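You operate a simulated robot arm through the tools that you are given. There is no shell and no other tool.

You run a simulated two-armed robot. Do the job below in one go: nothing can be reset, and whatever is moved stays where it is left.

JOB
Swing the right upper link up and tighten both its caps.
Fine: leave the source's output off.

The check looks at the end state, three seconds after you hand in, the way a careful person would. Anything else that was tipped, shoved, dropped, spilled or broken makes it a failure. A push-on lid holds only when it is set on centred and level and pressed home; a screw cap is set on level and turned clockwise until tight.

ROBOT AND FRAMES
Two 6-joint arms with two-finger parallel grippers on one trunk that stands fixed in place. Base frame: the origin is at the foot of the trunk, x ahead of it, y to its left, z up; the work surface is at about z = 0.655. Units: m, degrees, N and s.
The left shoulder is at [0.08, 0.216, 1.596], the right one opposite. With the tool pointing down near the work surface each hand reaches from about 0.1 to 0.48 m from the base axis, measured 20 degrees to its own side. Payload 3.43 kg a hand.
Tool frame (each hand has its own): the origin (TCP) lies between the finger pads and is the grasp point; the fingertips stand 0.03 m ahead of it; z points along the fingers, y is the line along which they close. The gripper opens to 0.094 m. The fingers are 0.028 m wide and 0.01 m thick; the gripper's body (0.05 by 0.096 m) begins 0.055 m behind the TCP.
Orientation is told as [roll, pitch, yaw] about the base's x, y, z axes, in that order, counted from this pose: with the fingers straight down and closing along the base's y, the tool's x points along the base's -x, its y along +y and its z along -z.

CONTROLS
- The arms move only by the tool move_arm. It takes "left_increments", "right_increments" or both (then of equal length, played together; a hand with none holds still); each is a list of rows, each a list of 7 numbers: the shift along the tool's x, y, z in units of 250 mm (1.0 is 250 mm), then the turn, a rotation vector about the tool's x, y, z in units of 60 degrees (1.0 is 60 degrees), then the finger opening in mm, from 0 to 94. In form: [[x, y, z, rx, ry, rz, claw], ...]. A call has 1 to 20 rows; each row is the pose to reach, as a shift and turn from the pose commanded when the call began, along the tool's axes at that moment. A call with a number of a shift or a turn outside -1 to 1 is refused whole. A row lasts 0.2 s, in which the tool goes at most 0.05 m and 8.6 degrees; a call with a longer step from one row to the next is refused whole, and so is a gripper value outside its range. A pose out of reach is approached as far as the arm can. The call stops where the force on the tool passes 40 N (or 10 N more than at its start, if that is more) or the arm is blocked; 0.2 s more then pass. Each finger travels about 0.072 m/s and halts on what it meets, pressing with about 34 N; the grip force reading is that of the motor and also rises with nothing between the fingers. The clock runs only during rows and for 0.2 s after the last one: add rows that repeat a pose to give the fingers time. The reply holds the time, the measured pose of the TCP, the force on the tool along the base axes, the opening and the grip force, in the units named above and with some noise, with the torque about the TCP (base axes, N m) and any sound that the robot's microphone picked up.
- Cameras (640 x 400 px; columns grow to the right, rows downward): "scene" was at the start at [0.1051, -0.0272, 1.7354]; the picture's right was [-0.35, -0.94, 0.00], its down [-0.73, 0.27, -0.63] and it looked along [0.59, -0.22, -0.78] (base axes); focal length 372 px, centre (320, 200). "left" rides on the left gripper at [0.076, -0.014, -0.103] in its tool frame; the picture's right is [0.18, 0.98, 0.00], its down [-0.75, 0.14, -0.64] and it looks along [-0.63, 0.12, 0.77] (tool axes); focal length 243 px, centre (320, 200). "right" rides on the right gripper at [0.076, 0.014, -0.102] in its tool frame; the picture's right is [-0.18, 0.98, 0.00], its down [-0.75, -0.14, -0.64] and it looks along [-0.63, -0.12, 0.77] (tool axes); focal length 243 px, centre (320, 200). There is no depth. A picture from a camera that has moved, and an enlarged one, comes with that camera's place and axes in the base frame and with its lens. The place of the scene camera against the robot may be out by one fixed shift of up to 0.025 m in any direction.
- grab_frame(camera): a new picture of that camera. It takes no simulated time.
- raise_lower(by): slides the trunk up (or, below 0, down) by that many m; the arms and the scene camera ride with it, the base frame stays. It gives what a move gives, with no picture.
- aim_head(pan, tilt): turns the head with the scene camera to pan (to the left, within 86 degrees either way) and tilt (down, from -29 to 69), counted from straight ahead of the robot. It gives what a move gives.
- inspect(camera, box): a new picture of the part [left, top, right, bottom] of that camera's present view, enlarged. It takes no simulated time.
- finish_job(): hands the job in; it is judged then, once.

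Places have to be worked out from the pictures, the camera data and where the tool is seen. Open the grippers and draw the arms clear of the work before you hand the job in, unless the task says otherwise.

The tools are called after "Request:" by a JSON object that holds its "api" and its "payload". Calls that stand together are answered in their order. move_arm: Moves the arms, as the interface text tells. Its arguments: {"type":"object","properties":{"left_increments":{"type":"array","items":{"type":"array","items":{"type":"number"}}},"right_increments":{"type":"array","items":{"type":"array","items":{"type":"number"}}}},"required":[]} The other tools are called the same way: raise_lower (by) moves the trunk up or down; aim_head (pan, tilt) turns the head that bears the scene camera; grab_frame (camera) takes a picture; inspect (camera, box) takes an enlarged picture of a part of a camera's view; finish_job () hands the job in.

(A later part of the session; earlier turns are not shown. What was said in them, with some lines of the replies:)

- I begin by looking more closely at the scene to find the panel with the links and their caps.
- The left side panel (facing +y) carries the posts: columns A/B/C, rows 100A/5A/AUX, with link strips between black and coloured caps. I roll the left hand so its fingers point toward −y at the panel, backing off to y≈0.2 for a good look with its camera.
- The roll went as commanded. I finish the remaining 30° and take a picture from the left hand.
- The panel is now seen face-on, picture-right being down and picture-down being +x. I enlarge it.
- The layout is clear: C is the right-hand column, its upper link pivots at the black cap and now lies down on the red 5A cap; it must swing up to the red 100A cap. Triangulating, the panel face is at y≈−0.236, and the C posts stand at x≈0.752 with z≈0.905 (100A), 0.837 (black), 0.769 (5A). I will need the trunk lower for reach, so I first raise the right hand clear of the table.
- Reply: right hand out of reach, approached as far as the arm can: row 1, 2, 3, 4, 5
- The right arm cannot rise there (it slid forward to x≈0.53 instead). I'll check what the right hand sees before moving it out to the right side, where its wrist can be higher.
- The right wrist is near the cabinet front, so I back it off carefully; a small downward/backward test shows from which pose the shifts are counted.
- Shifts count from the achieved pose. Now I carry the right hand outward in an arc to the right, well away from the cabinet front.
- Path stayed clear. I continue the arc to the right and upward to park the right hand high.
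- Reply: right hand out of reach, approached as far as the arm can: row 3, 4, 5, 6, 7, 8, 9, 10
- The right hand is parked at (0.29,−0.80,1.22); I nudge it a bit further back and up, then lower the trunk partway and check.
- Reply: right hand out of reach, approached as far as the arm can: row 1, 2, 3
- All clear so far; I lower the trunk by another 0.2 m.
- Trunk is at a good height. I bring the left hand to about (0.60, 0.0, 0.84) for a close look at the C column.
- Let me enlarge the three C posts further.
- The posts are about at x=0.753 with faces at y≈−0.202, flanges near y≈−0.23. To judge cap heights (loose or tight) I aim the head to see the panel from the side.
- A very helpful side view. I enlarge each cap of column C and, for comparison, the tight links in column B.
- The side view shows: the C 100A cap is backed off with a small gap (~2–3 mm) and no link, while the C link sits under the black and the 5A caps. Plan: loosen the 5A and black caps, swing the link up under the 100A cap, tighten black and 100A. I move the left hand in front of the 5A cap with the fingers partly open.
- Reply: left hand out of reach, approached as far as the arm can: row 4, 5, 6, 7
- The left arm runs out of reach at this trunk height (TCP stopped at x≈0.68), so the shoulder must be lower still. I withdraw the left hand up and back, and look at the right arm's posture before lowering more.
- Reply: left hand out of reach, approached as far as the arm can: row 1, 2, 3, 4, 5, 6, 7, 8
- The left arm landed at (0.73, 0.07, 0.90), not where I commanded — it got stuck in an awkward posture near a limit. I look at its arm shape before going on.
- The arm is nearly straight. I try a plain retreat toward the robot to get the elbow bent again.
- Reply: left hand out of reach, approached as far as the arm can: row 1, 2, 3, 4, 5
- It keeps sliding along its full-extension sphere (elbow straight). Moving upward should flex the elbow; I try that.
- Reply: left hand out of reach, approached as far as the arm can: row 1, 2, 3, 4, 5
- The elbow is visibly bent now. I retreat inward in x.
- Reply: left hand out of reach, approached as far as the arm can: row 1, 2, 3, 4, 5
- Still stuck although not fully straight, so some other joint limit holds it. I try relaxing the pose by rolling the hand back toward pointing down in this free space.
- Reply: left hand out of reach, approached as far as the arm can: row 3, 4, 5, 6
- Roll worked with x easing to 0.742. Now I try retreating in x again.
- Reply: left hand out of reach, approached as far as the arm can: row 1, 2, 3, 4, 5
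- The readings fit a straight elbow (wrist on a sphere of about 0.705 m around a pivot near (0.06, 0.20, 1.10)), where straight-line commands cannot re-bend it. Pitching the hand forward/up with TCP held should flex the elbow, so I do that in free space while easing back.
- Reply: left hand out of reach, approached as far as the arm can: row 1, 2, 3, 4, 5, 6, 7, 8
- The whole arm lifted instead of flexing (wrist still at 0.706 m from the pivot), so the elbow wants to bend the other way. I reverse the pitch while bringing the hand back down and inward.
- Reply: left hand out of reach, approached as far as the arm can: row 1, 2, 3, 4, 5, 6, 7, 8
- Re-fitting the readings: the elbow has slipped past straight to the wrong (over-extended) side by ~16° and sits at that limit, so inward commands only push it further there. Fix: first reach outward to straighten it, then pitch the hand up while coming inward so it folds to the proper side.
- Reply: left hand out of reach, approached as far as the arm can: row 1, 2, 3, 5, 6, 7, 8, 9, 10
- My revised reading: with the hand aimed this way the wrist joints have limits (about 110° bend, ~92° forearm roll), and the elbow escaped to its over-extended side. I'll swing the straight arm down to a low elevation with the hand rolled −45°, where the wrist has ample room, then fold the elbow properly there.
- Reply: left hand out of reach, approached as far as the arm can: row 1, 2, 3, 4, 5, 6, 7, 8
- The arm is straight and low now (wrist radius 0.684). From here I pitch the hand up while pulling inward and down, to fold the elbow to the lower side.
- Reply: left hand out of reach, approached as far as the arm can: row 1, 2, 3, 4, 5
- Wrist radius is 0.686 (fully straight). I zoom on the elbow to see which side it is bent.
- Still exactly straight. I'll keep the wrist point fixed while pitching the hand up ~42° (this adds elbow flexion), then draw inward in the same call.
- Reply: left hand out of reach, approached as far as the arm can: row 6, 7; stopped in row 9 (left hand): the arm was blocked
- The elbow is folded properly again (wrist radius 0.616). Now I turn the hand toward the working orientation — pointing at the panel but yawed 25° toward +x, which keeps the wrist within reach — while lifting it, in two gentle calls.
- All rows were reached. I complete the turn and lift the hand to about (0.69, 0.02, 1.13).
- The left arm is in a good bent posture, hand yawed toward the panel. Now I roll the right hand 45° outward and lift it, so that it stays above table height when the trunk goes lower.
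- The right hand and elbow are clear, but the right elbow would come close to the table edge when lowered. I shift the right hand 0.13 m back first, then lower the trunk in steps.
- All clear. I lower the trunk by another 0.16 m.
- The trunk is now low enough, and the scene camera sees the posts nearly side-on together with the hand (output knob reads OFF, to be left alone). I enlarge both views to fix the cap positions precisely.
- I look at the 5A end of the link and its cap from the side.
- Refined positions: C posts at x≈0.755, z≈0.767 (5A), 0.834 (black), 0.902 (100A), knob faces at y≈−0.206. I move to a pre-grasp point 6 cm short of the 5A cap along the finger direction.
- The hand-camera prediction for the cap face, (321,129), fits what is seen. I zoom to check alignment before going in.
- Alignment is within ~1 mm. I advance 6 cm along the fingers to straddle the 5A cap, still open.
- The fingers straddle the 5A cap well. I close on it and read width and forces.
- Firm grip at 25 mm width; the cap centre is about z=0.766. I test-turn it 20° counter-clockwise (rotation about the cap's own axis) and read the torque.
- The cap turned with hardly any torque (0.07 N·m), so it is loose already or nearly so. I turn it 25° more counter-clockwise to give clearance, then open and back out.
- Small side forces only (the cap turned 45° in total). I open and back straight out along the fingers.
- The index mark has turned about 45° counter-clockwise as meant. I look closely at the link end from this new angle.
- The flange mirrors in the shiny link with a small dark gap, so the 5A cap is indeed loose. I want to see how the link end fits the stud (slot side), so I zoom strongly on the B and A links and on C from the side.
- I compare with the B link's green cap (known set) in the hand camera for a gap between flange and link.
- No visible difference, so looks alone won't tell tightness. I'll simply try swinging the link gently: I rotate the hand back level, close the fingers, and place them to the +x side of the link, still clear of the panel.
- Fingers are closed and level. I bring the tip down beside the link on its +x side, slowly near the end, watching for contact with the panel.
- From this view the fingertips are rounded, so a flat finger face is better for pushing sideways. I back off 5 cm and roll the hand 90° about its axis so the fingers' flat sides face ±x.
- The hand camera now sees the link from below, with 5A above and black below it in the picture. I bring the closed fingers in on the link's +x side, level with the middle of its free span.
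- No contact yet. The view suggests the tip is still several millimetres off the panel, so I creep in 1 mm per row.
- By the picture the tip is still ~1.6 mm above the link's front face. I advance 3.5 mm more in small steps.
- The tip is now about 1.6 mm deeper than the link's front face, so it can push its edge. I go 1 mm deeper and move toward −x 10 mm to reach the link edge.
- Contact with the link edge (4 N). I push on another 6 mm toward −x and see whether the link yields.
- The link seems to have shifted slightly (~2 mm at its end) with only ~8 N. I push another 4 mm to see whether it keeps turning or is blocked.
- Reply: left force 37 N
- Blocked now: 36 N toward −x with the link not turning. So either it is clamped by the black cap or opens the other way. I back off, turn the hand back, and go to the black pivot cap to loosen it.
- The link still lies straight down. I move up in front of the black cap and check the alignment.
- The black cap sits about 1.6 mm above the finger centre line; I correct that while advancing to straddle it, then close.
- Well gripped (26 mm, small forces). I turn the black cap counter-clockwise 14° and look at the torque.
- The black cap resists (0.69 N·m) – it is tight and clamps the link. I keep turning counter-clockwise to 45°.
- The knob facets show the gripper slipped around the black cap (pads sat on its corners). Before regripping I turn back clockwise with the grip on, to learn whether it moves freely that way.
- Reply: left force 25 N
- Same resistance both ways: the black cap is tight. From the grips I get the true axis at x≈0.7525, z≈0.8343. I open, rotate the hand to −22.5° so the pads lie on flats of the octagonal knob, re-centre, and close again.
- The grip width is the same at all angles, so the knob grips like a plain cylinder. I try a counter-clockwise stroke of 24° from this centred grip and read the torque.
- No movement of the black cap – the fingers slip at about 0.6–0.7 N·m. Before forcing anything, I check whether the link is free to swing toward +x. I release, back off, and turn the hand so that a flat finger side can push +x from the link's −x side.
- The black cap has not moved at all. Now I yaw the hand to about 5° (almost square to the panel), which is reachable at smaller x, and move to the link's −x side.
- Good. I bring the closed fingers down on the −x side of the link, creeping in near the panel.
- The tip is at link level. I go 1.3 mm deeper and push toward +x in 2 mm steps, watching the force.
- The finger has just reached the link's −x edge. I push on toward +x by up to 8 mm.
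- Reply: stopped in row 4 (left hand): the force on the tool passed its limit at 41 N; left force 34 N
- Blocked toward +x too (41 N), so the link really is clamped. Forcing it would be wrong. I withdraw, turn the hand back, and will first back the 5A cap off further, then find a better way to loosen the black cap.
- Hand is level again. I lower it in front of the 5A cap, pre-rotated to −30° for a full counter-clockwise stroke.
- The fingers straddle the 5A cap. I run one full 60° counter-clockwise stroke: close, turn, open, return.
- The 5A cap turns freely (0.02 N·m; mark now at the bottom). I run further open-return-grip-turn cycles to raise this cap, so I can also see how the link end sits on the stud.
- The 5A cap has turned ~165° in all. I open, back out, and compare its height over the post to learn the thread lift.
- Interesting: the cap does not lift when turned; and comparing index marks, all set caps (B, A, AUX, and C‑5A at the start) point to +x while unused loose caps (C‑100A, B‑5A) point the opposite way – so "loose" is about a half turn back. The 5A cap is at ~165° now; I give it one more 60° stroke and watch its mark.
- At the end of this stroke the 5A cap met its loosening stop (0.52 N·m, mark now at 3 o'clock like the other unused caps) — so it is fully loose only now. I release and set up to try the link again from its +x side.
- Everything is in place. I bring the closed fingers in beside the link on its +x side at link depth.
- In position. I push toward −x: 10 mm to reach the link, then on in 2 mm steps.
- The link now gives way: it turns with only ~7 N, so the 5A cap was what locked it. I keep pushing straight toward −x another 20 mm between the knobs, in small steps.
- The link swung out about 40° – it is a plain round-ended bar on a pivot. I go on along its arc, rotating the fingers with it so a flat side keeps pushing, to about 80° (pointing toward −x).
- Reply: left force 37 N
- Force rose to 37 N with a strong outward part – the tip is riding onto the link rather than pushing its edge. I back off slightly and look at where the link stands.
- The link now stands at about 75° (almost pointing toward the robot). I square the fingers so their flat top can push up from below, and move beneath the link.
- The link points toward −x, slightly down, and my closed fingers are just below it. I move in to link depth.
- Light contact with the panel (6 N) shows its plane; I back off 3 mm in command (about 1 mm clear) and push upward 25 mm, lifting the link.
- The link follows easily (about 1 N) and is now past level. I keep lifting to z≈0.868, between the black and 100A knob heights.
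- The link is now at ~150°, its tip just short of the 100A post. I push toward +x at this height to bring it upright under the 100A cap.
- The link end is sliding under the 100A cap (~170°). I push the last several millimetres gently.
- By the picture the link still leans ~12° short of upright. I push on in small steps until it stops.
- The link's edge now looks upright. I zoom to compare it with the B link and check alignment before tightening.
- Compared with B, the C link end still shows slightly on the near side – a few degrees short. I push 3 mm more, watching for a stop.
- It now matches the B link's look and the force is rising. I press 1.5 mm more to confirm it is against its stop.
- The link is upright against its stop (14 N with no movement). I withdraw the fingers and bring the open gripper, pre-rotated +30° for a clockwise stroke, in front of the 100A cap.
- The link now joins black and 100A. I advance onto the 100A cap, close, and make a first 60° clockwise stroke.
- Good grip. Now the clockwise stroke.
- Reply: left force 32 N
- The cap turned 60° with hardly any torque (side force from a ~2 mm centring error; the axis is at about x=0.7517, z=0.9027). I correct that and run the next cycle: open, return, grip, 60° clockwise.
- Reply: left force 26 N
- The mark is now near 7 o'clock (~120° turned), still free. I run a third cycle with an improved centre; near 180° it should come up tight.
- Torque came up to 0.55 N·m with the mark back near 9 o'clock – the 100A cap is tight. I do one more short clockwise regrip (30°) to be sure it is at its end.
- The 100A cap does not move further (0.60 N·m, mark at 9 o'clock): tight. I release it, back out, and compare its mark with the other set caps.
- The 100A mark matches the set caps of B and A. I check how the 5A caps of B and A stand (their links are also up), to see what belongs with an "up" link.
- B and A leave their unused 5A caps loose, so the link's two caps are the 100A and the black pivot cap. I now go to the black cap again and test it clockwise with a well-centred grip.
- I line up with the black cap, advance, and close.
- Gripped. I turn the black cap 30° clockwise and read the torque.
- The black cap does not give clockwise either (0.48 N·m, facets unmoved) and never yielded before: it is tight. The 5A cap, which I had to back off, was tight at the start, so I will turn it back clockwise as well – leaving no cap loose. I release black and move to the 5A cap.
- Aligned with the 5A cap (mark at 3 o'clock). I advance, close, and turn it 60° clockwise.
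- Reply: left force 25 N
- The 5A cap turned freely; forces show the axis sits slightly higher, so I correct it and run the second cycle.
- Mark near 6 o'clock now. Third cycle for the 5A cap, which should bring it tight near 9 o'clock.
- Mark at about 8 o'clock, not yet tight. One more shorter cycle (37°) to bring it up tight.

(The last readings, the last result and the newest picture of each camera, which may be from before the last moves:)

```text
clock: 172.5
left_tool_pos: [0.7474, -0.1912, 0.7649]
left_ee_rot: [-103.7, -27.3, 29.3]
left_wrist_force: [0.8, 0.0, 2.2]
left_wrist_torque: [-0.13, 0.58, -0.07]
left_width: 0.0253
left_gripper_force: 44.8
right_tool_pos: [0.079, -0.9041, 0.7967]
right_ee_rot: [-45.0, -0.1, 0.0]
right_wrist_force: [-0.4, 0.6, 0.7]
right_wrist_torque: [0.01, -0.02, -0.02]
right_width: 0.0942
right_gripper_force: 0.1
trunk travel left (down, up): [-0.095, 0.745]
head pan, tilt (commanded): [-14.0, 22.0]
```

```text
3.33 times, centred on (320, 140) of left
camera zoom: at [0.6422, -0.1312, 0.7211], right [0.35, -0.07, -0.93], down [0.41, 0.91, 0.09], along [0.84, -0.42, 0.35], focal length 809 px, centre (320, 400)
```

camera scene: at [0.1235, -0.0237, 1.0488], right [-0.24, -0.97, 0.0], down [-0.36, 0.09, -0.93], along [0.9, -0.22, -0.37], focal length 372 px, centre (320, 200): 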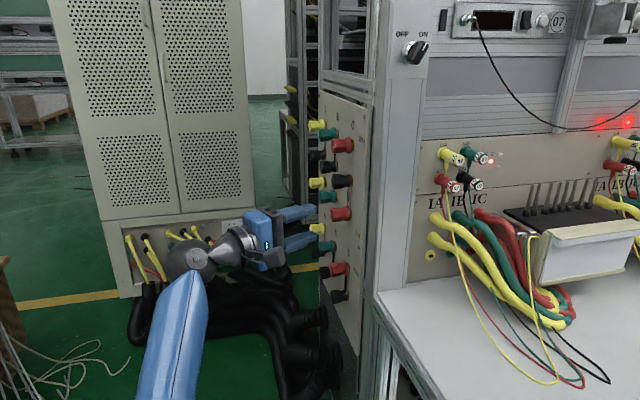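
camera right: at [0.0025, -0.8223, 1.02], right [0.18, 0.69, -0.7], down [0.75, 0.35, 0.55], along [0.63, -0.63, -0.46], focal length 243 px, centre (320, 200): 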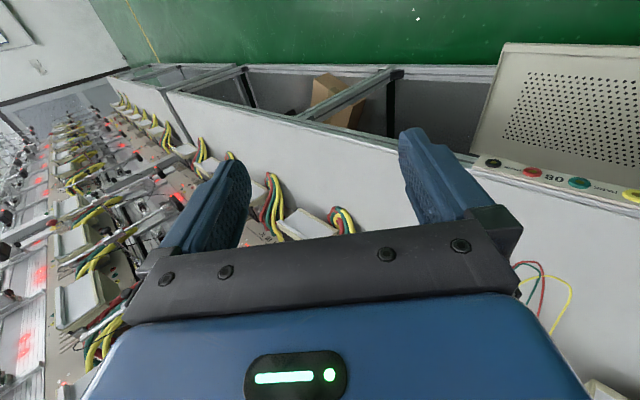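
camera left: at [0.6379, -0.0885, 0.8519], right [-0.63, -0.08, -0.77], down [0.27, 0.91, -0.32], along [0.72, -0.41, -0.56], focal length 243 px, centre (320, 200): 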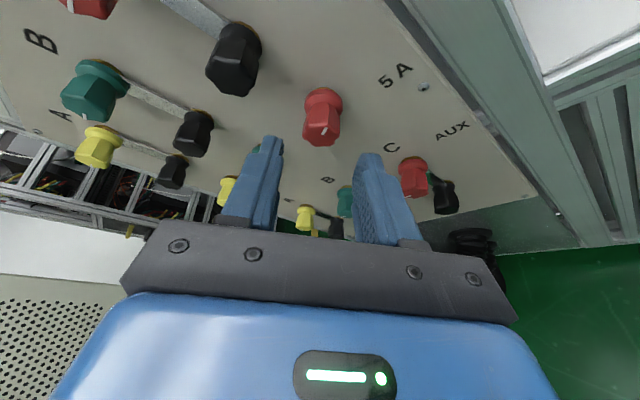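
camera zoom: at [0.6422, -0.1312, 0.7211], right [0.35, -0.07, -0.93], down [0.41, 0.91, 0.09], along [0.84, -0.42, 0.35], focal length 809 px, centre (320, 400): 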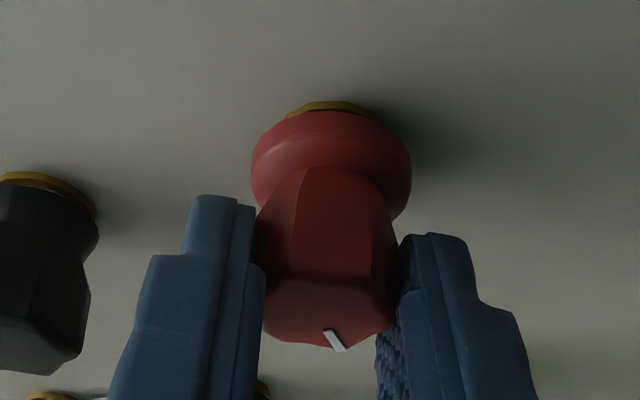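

The 5A cap is tight again (0.58 N·m, mark at 9 o'clock). I open, back out and draw the left arm well clear.

Request:
{"api": "move_arm", "payload": {"left_increments": [[0, 0, 0, 0, 0, 0, 45], [0, 0, 0, 0, 0, 0, 45], [0, 0, -0.1, 0, 0, 0, 45], [0, 0, -0.25, 0, 0, 0, 60], [0, 0, -0.4, -0.054, 0, -0.1128, 80], [0.05, 0, -0.55, -0.108, 0, -0.2255, 94], [0.1, 0, -0.7, -0.162, 0, -0.3383, 94], [0.15, 0, -0.8, -0.216, 0, -0.451, 94]]}}

Request:
{"api": "grab_frame", "payload": {"camera": "left"}}

Request:
{"api": "grab_frame", "payload": {"camera": "scene"}}

Request:
{"api": "inspect", "payload": {"camera": "scene", "box": [286, 110, 382, 170]}}

Request:
{"api": "inspect", "payload": {"camera": "scene", "box": [286, 165, 382, 225]}}

```text
clock: 174.3
left_tool_pos: [0.6408, -0.0274, 0.7036]
left_ee_rot: [-89.6, -0.2, 26.0]
left_wrist_force: [0.4, 0.7, 0.6]
left_wrist_torque: [0.0, -0.04, -0.01]
left_width: 0.094
left_gripper_force: 0.0
right_tool_pos: [0.0792, -0.9039, 0.7961]
right_ee_rot: [-45.0, 0.0, -0.1]
right_wrist_force: [0.1, -0.4, -0.6]
right_wrist_torque: [0.0, -0.02, -0.03]
right_width: 0.0939
right_gripper_force: 0.0
trunk travel left (down, up): [-0.095, 0.745]
head pan, tilt (commanded): [-14.0, 22.0]
```

```text
taken
camera left: at [0.5278, 0.0327, 0.7199], right [-0.16, -0.07, -0.98], down [0.4, 0.91, -0.13], along [0.9, -0.41, -0.12], focal length 243 px, centre (320, 200)
```

left: 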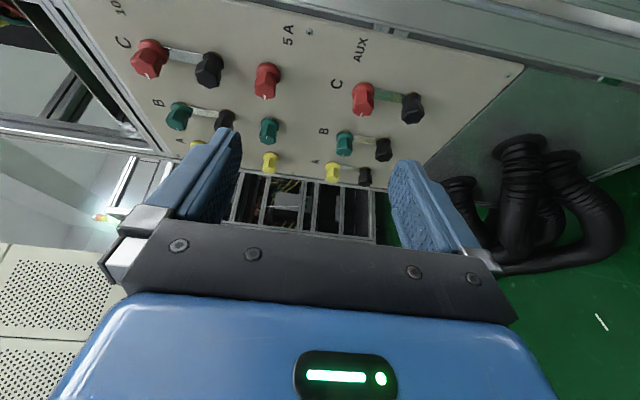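

```text
taken
camera scene: at [0.1234, -0.0231, 1.0488], right [-0.24, -0.97, 0.0], down [-0.36, 0.09, -0.93], along [0.9, -0.22, -0.37], focal length 372 px, centre (320, 200)
```

scene: 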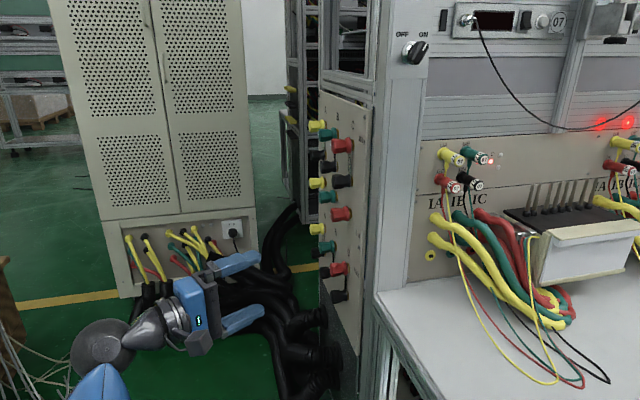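

```text
6.67 times, centred on (334, 140) of scene
camera zoom: at [0.1234, -0.0231, 1.0488], right [-0.24, -0.97, 0.0], down [-0.36, 0.09, -0.93], along [0.9, -0.22, -0.37], focal length 2481 px, centre (227, 600)
```

zoom: 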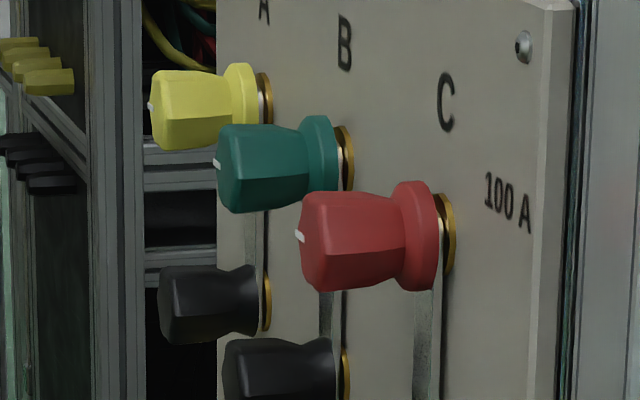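

```text
6.67 times, centred on (334, 195) of scene
camera zoom: at [0.1234, -0.0231, 1.0488], right [-0.24, -0.97, 0.0], down [-0.36, 0.09, -0.93], along [0.9, -0.22, -0.37], focal length 2481 px, centre (227, 233)
```

zoom: 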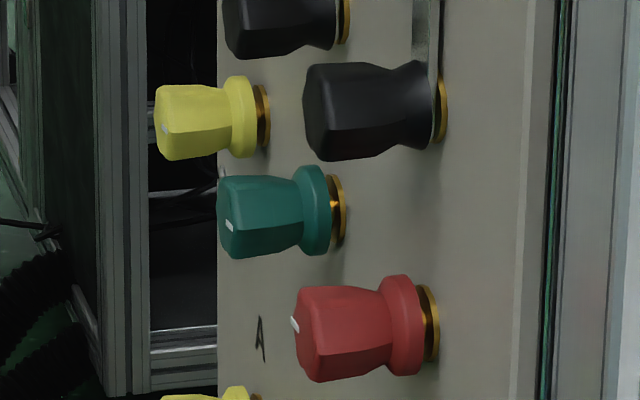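

I check the final alignment of the link and the marks from the hand camera.

Request:
{"api": "inspect", "payload": {"camera": "left", "box": [100, 20, 300, 145]}}

Request:
{"api": "inspect", "payload": {"camera": "left", "box": [240, 50, 440, 190]}}

```text
3.20 times, centred on (200, 82) of left
camera zoom: at [0.5278, 0.0327, 0.7199], right [-0.16, -0.07, -0.98], down [0.4, 0.91, -0.13], along [0.9, -0.41, -0.12], focal length 776 px, centre (704, 576)
```

zoom: 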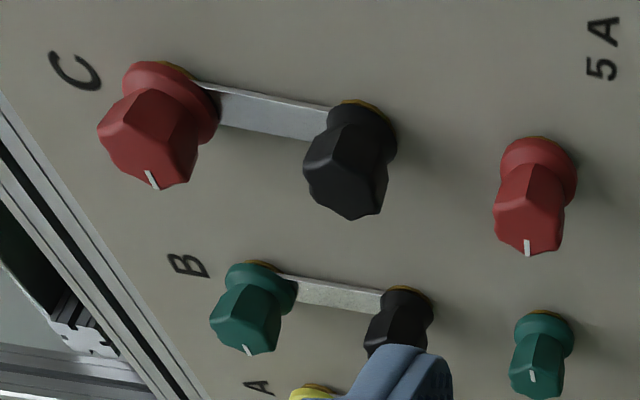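

```text
2.86 times, centred on (340, 120) of left
camera zoom: at [0.5278, 0.0327, 0.7199], right [-0.16, -0.07, -0.98], down [0.4, 0.91, -0.13], along [0.9, -0.41, -0.12], focal length 693 px, centre (263, 429)
```

zoom: 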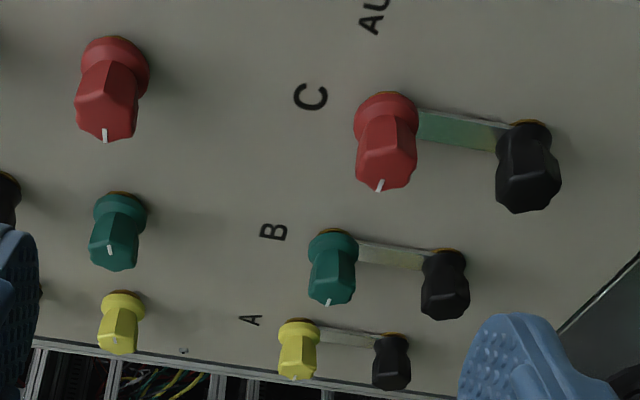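

The C link stands exactly like the B and A links, with the 100A and 5A marks at the set position and black tight; the output knob still reads OFF. I draw the left arm a little further back before handing in.

Request:
{"api": "move_arm", "payload": {"left_increments": [[0, 0, -0.12, 0, 0, 0, 94], [0, 0, -0.24, 0, 0, 0, 94], [0, 0, -0.36, 0, 0, 0, 94]]}}

Request:
{"api": "grab_frame", "payload": {"camera": "scene"}}

```text
clock: 175.1
left_tool_pos: [0.6022, 0.0542, 0.7045]
left_ee_rot: [-89.7, -0.2, 26.0]
left_wrist_force: [0.5, 0.8, -0.4]
left_wrist_torque: [-0.03, 0.02, -0.01]
left_width: 0.0939
left_gripper_force: 0.0
right_tool_pos: [0.079, -0.904, 0.7969]
right_ee_rot: [-45.0, -0.1, -0.1]
right_wrist_force: [0.4, 0.0, 0.4]
right_wrist_torque: [0.01, 0.0, 0.01]
right_width: 0.0942
right_gripper_force: 0.2
trunk travel left (down, up): [-0.095, 0.745]
head pan, tilt (commanded): [-14.0, 22.0]
```

```text
taken
camera scene: at [0.1234, -0.0229, 1.0488], right [-0.24, -0.97, 0.0], down [-0.36, 0.09, -0.93], along [0.9, -0.22, -0.37], focal length 372 px, centre (320, 200)
```

scene: 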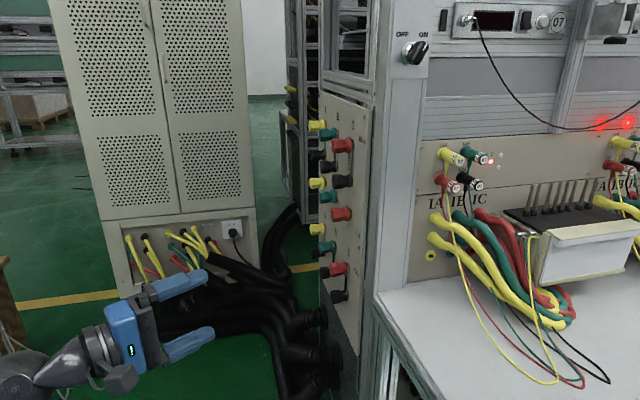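

I take a quick look at the output knob, which I have not touched.

Request:
{"api": "inspect", "payload": {"camera": "scene", "box": [385, 20, 445, 80]}}

```text
6.67 times, centred on (415, 50) of scene
camera zoom: at [0.1234, -0.0229, 1.0488], right [-0.24, -0.97, 0.0], down [-0.36, 0.09, -0.93], along [0.9, -0.22, -0.37], focal length 2481 px, centre (-313, 1200)
```

zoom: 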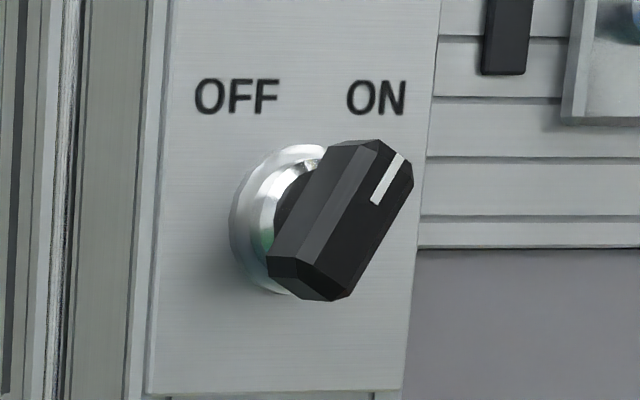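

The knob's line points to ON, so I want to understand that little panel (display, START, STOP, selector, OFF/ON) before handing in. I tilt the head up to read it.

Request:
{"api": "aim_head", "payload": {"pan": -22, "tilt": -2}}

Request:
{"api": "grab_frame", "payload": {"camera": "scene"}}

```text
clock: 176.0
left_tool_pos: [0.6021, 0.0528, 0.7045]
left_ee_rot: [-89.7, -0.4, 26.0]
left_wrist_force: [0.0, -0.1, -0.2]
left_wrist_torque: [0.0, -0.01, -0.04]
left_width: 0.0943
left_gripper_force: 0.1
right_tool_pos: [0.0786, -0.9038, 0.797]
right_ee_rot: [-45.0, -0.1, 0.0]
right_wrist_force: [-0.7, 0.0, 0.2]
right_wrist_torque: [-0.02, 0.0, 0.01]
right_width: 0.0941
right_gripper_force: 0.0
trunk travel left (down, up): [-0.095, 0.745]
head pan, tilt (commanded): [-22.0, -2.0]
```

```text
taken
camera scene: at [0.1161, -0.0341, 1.0874], right [-0.37, -0.93, 0.0], down [0.03, -0.01, -1.0], along [0.93, -0.37, 0.03], focal length 372 px, centre (320, 200)
```

scene: 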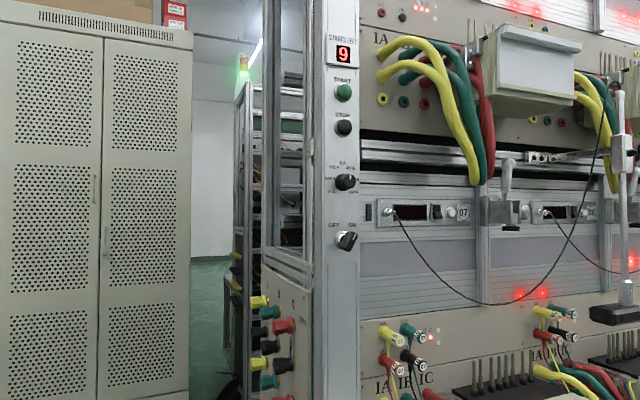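

Request:
{"api": "inspect", "payload": {"camera": "scene", "box": [316, 20, 376, 120]}}

Request:
{"api": "inspect", "payload": {"camera": "scene", "box": [310, 150, 380, 260]}}

Request:
{"api": "inspect", "payload": {"camera": "scene", "box": [320, 210, 370, 255]}}

Request:
{"api": "inspect", "payload": {"camera": "scene", "box": [200, 20, 280, 120]}}

```text
4.00 times, centred on (346, 70) of scene
camera zoom: at [0.1161, -0.0341, 1.0874], right [-0.37, -0.93, 0.0], down [0.03, -0.01, -1.0], along [0.93, -0.37, 0.03], focal length 1489 px, centre (216, 720)
```

zoom: 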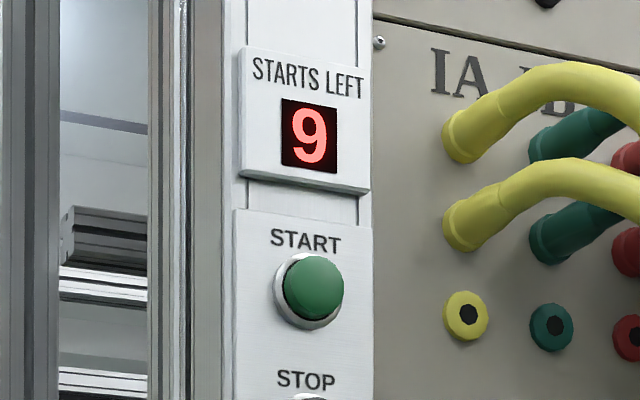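

```text
3.64 times, centred on (345, 205) of scene
camera zoom: at [0.1161, -0.0341, 1.0874], right [-0.37, -0.93, 0.0], down [0.03, -0.01, -1.0], along [0.93, -0.37, 0.03], focal length 1353 px, centre (229, 182)
```

zoom: 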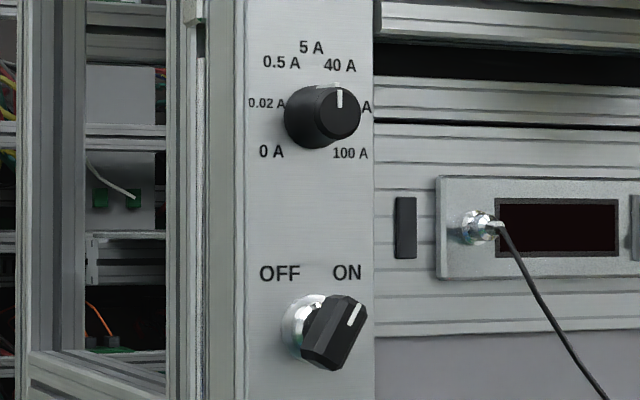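

```text
8.89 times, centred on (345, 232) of scene
camera zoom: at [0.1161, -0.0341, 1.0874], right [-0.37, -0.93, 0.0], down [0.03, -0.01, -1.0], along [0.93, -0.37, 0.03], focal length 3308 px, centre (98, -89)
```

zoom: 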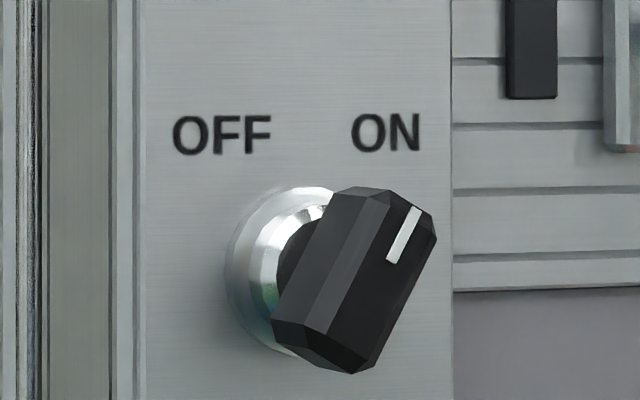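

```text
4.00 times, centred on (240, 70) of scene
camera zoom: at [0.1161, -0.0341, 1.0874], right [-0.37, -0.93, 0.0], down [0.03, -0.01, -1.0], along [0.93, -0.37, 0.03], focal length 1489 px, centre (640, 720)
```

zoom: 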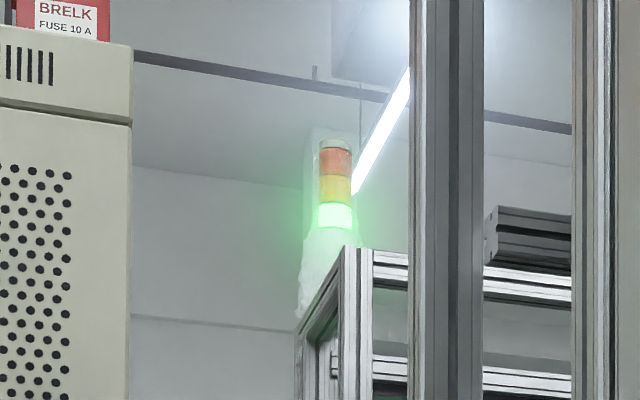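

The control panel is as I found it: 9 starts left, START and STOP not pressed, no knob touched and the bench meters dark, so I never started the source and I leave it alone. The C link is up against its stop, with the 100A cap tight, the black cap tight and the 5A cap back at its original mark. Both hands are open and clear, so I hand in.

Request:
{"api": "finish_job", "payload": {}}

```text
The job is handed in.
```

The right upper link (column C) is swung up against its stop, from the 5A post to the 100A post, and every cap on it is tight. I handed the job in; the result of the check did not come back to me.

- **100A cap:** turned clockwise until it would go no further. The fingers slipped at about 0.6 N·m, and its mark points the same way as the tight B and A caps.
- **Black pivot cap:** would not move in either direction when I gripped it, at up to about 0.7 N·m. I take it as already tight and never managed to loosen it. The link swung freely anyway once the 5A cap was fully backed off.
- **5A cap:** I had to back it off half a turn to free the link, then tightened it again. The B and A columns leave their unused 5A caps loose, so C now differs from them there.
- **Source:** I did not touch START, STOP or any knob, and the counter still shows 9 starts left. The OFF/ON knob points to ON; I only read it at the end and left it. I judged the output off because START was never pressed and the bench meters I could see were dark. If that knob is the output switch, the output is on, and the link was swung with it on.

While working out how to free the link I pushed on it against resistance up to about 41 N, and the left arm jammed for a while in free space at full stretch. Nothing was dropped or knocked over that I saw. Both grippers are open and clear of the panel, with the trunk still lowered.
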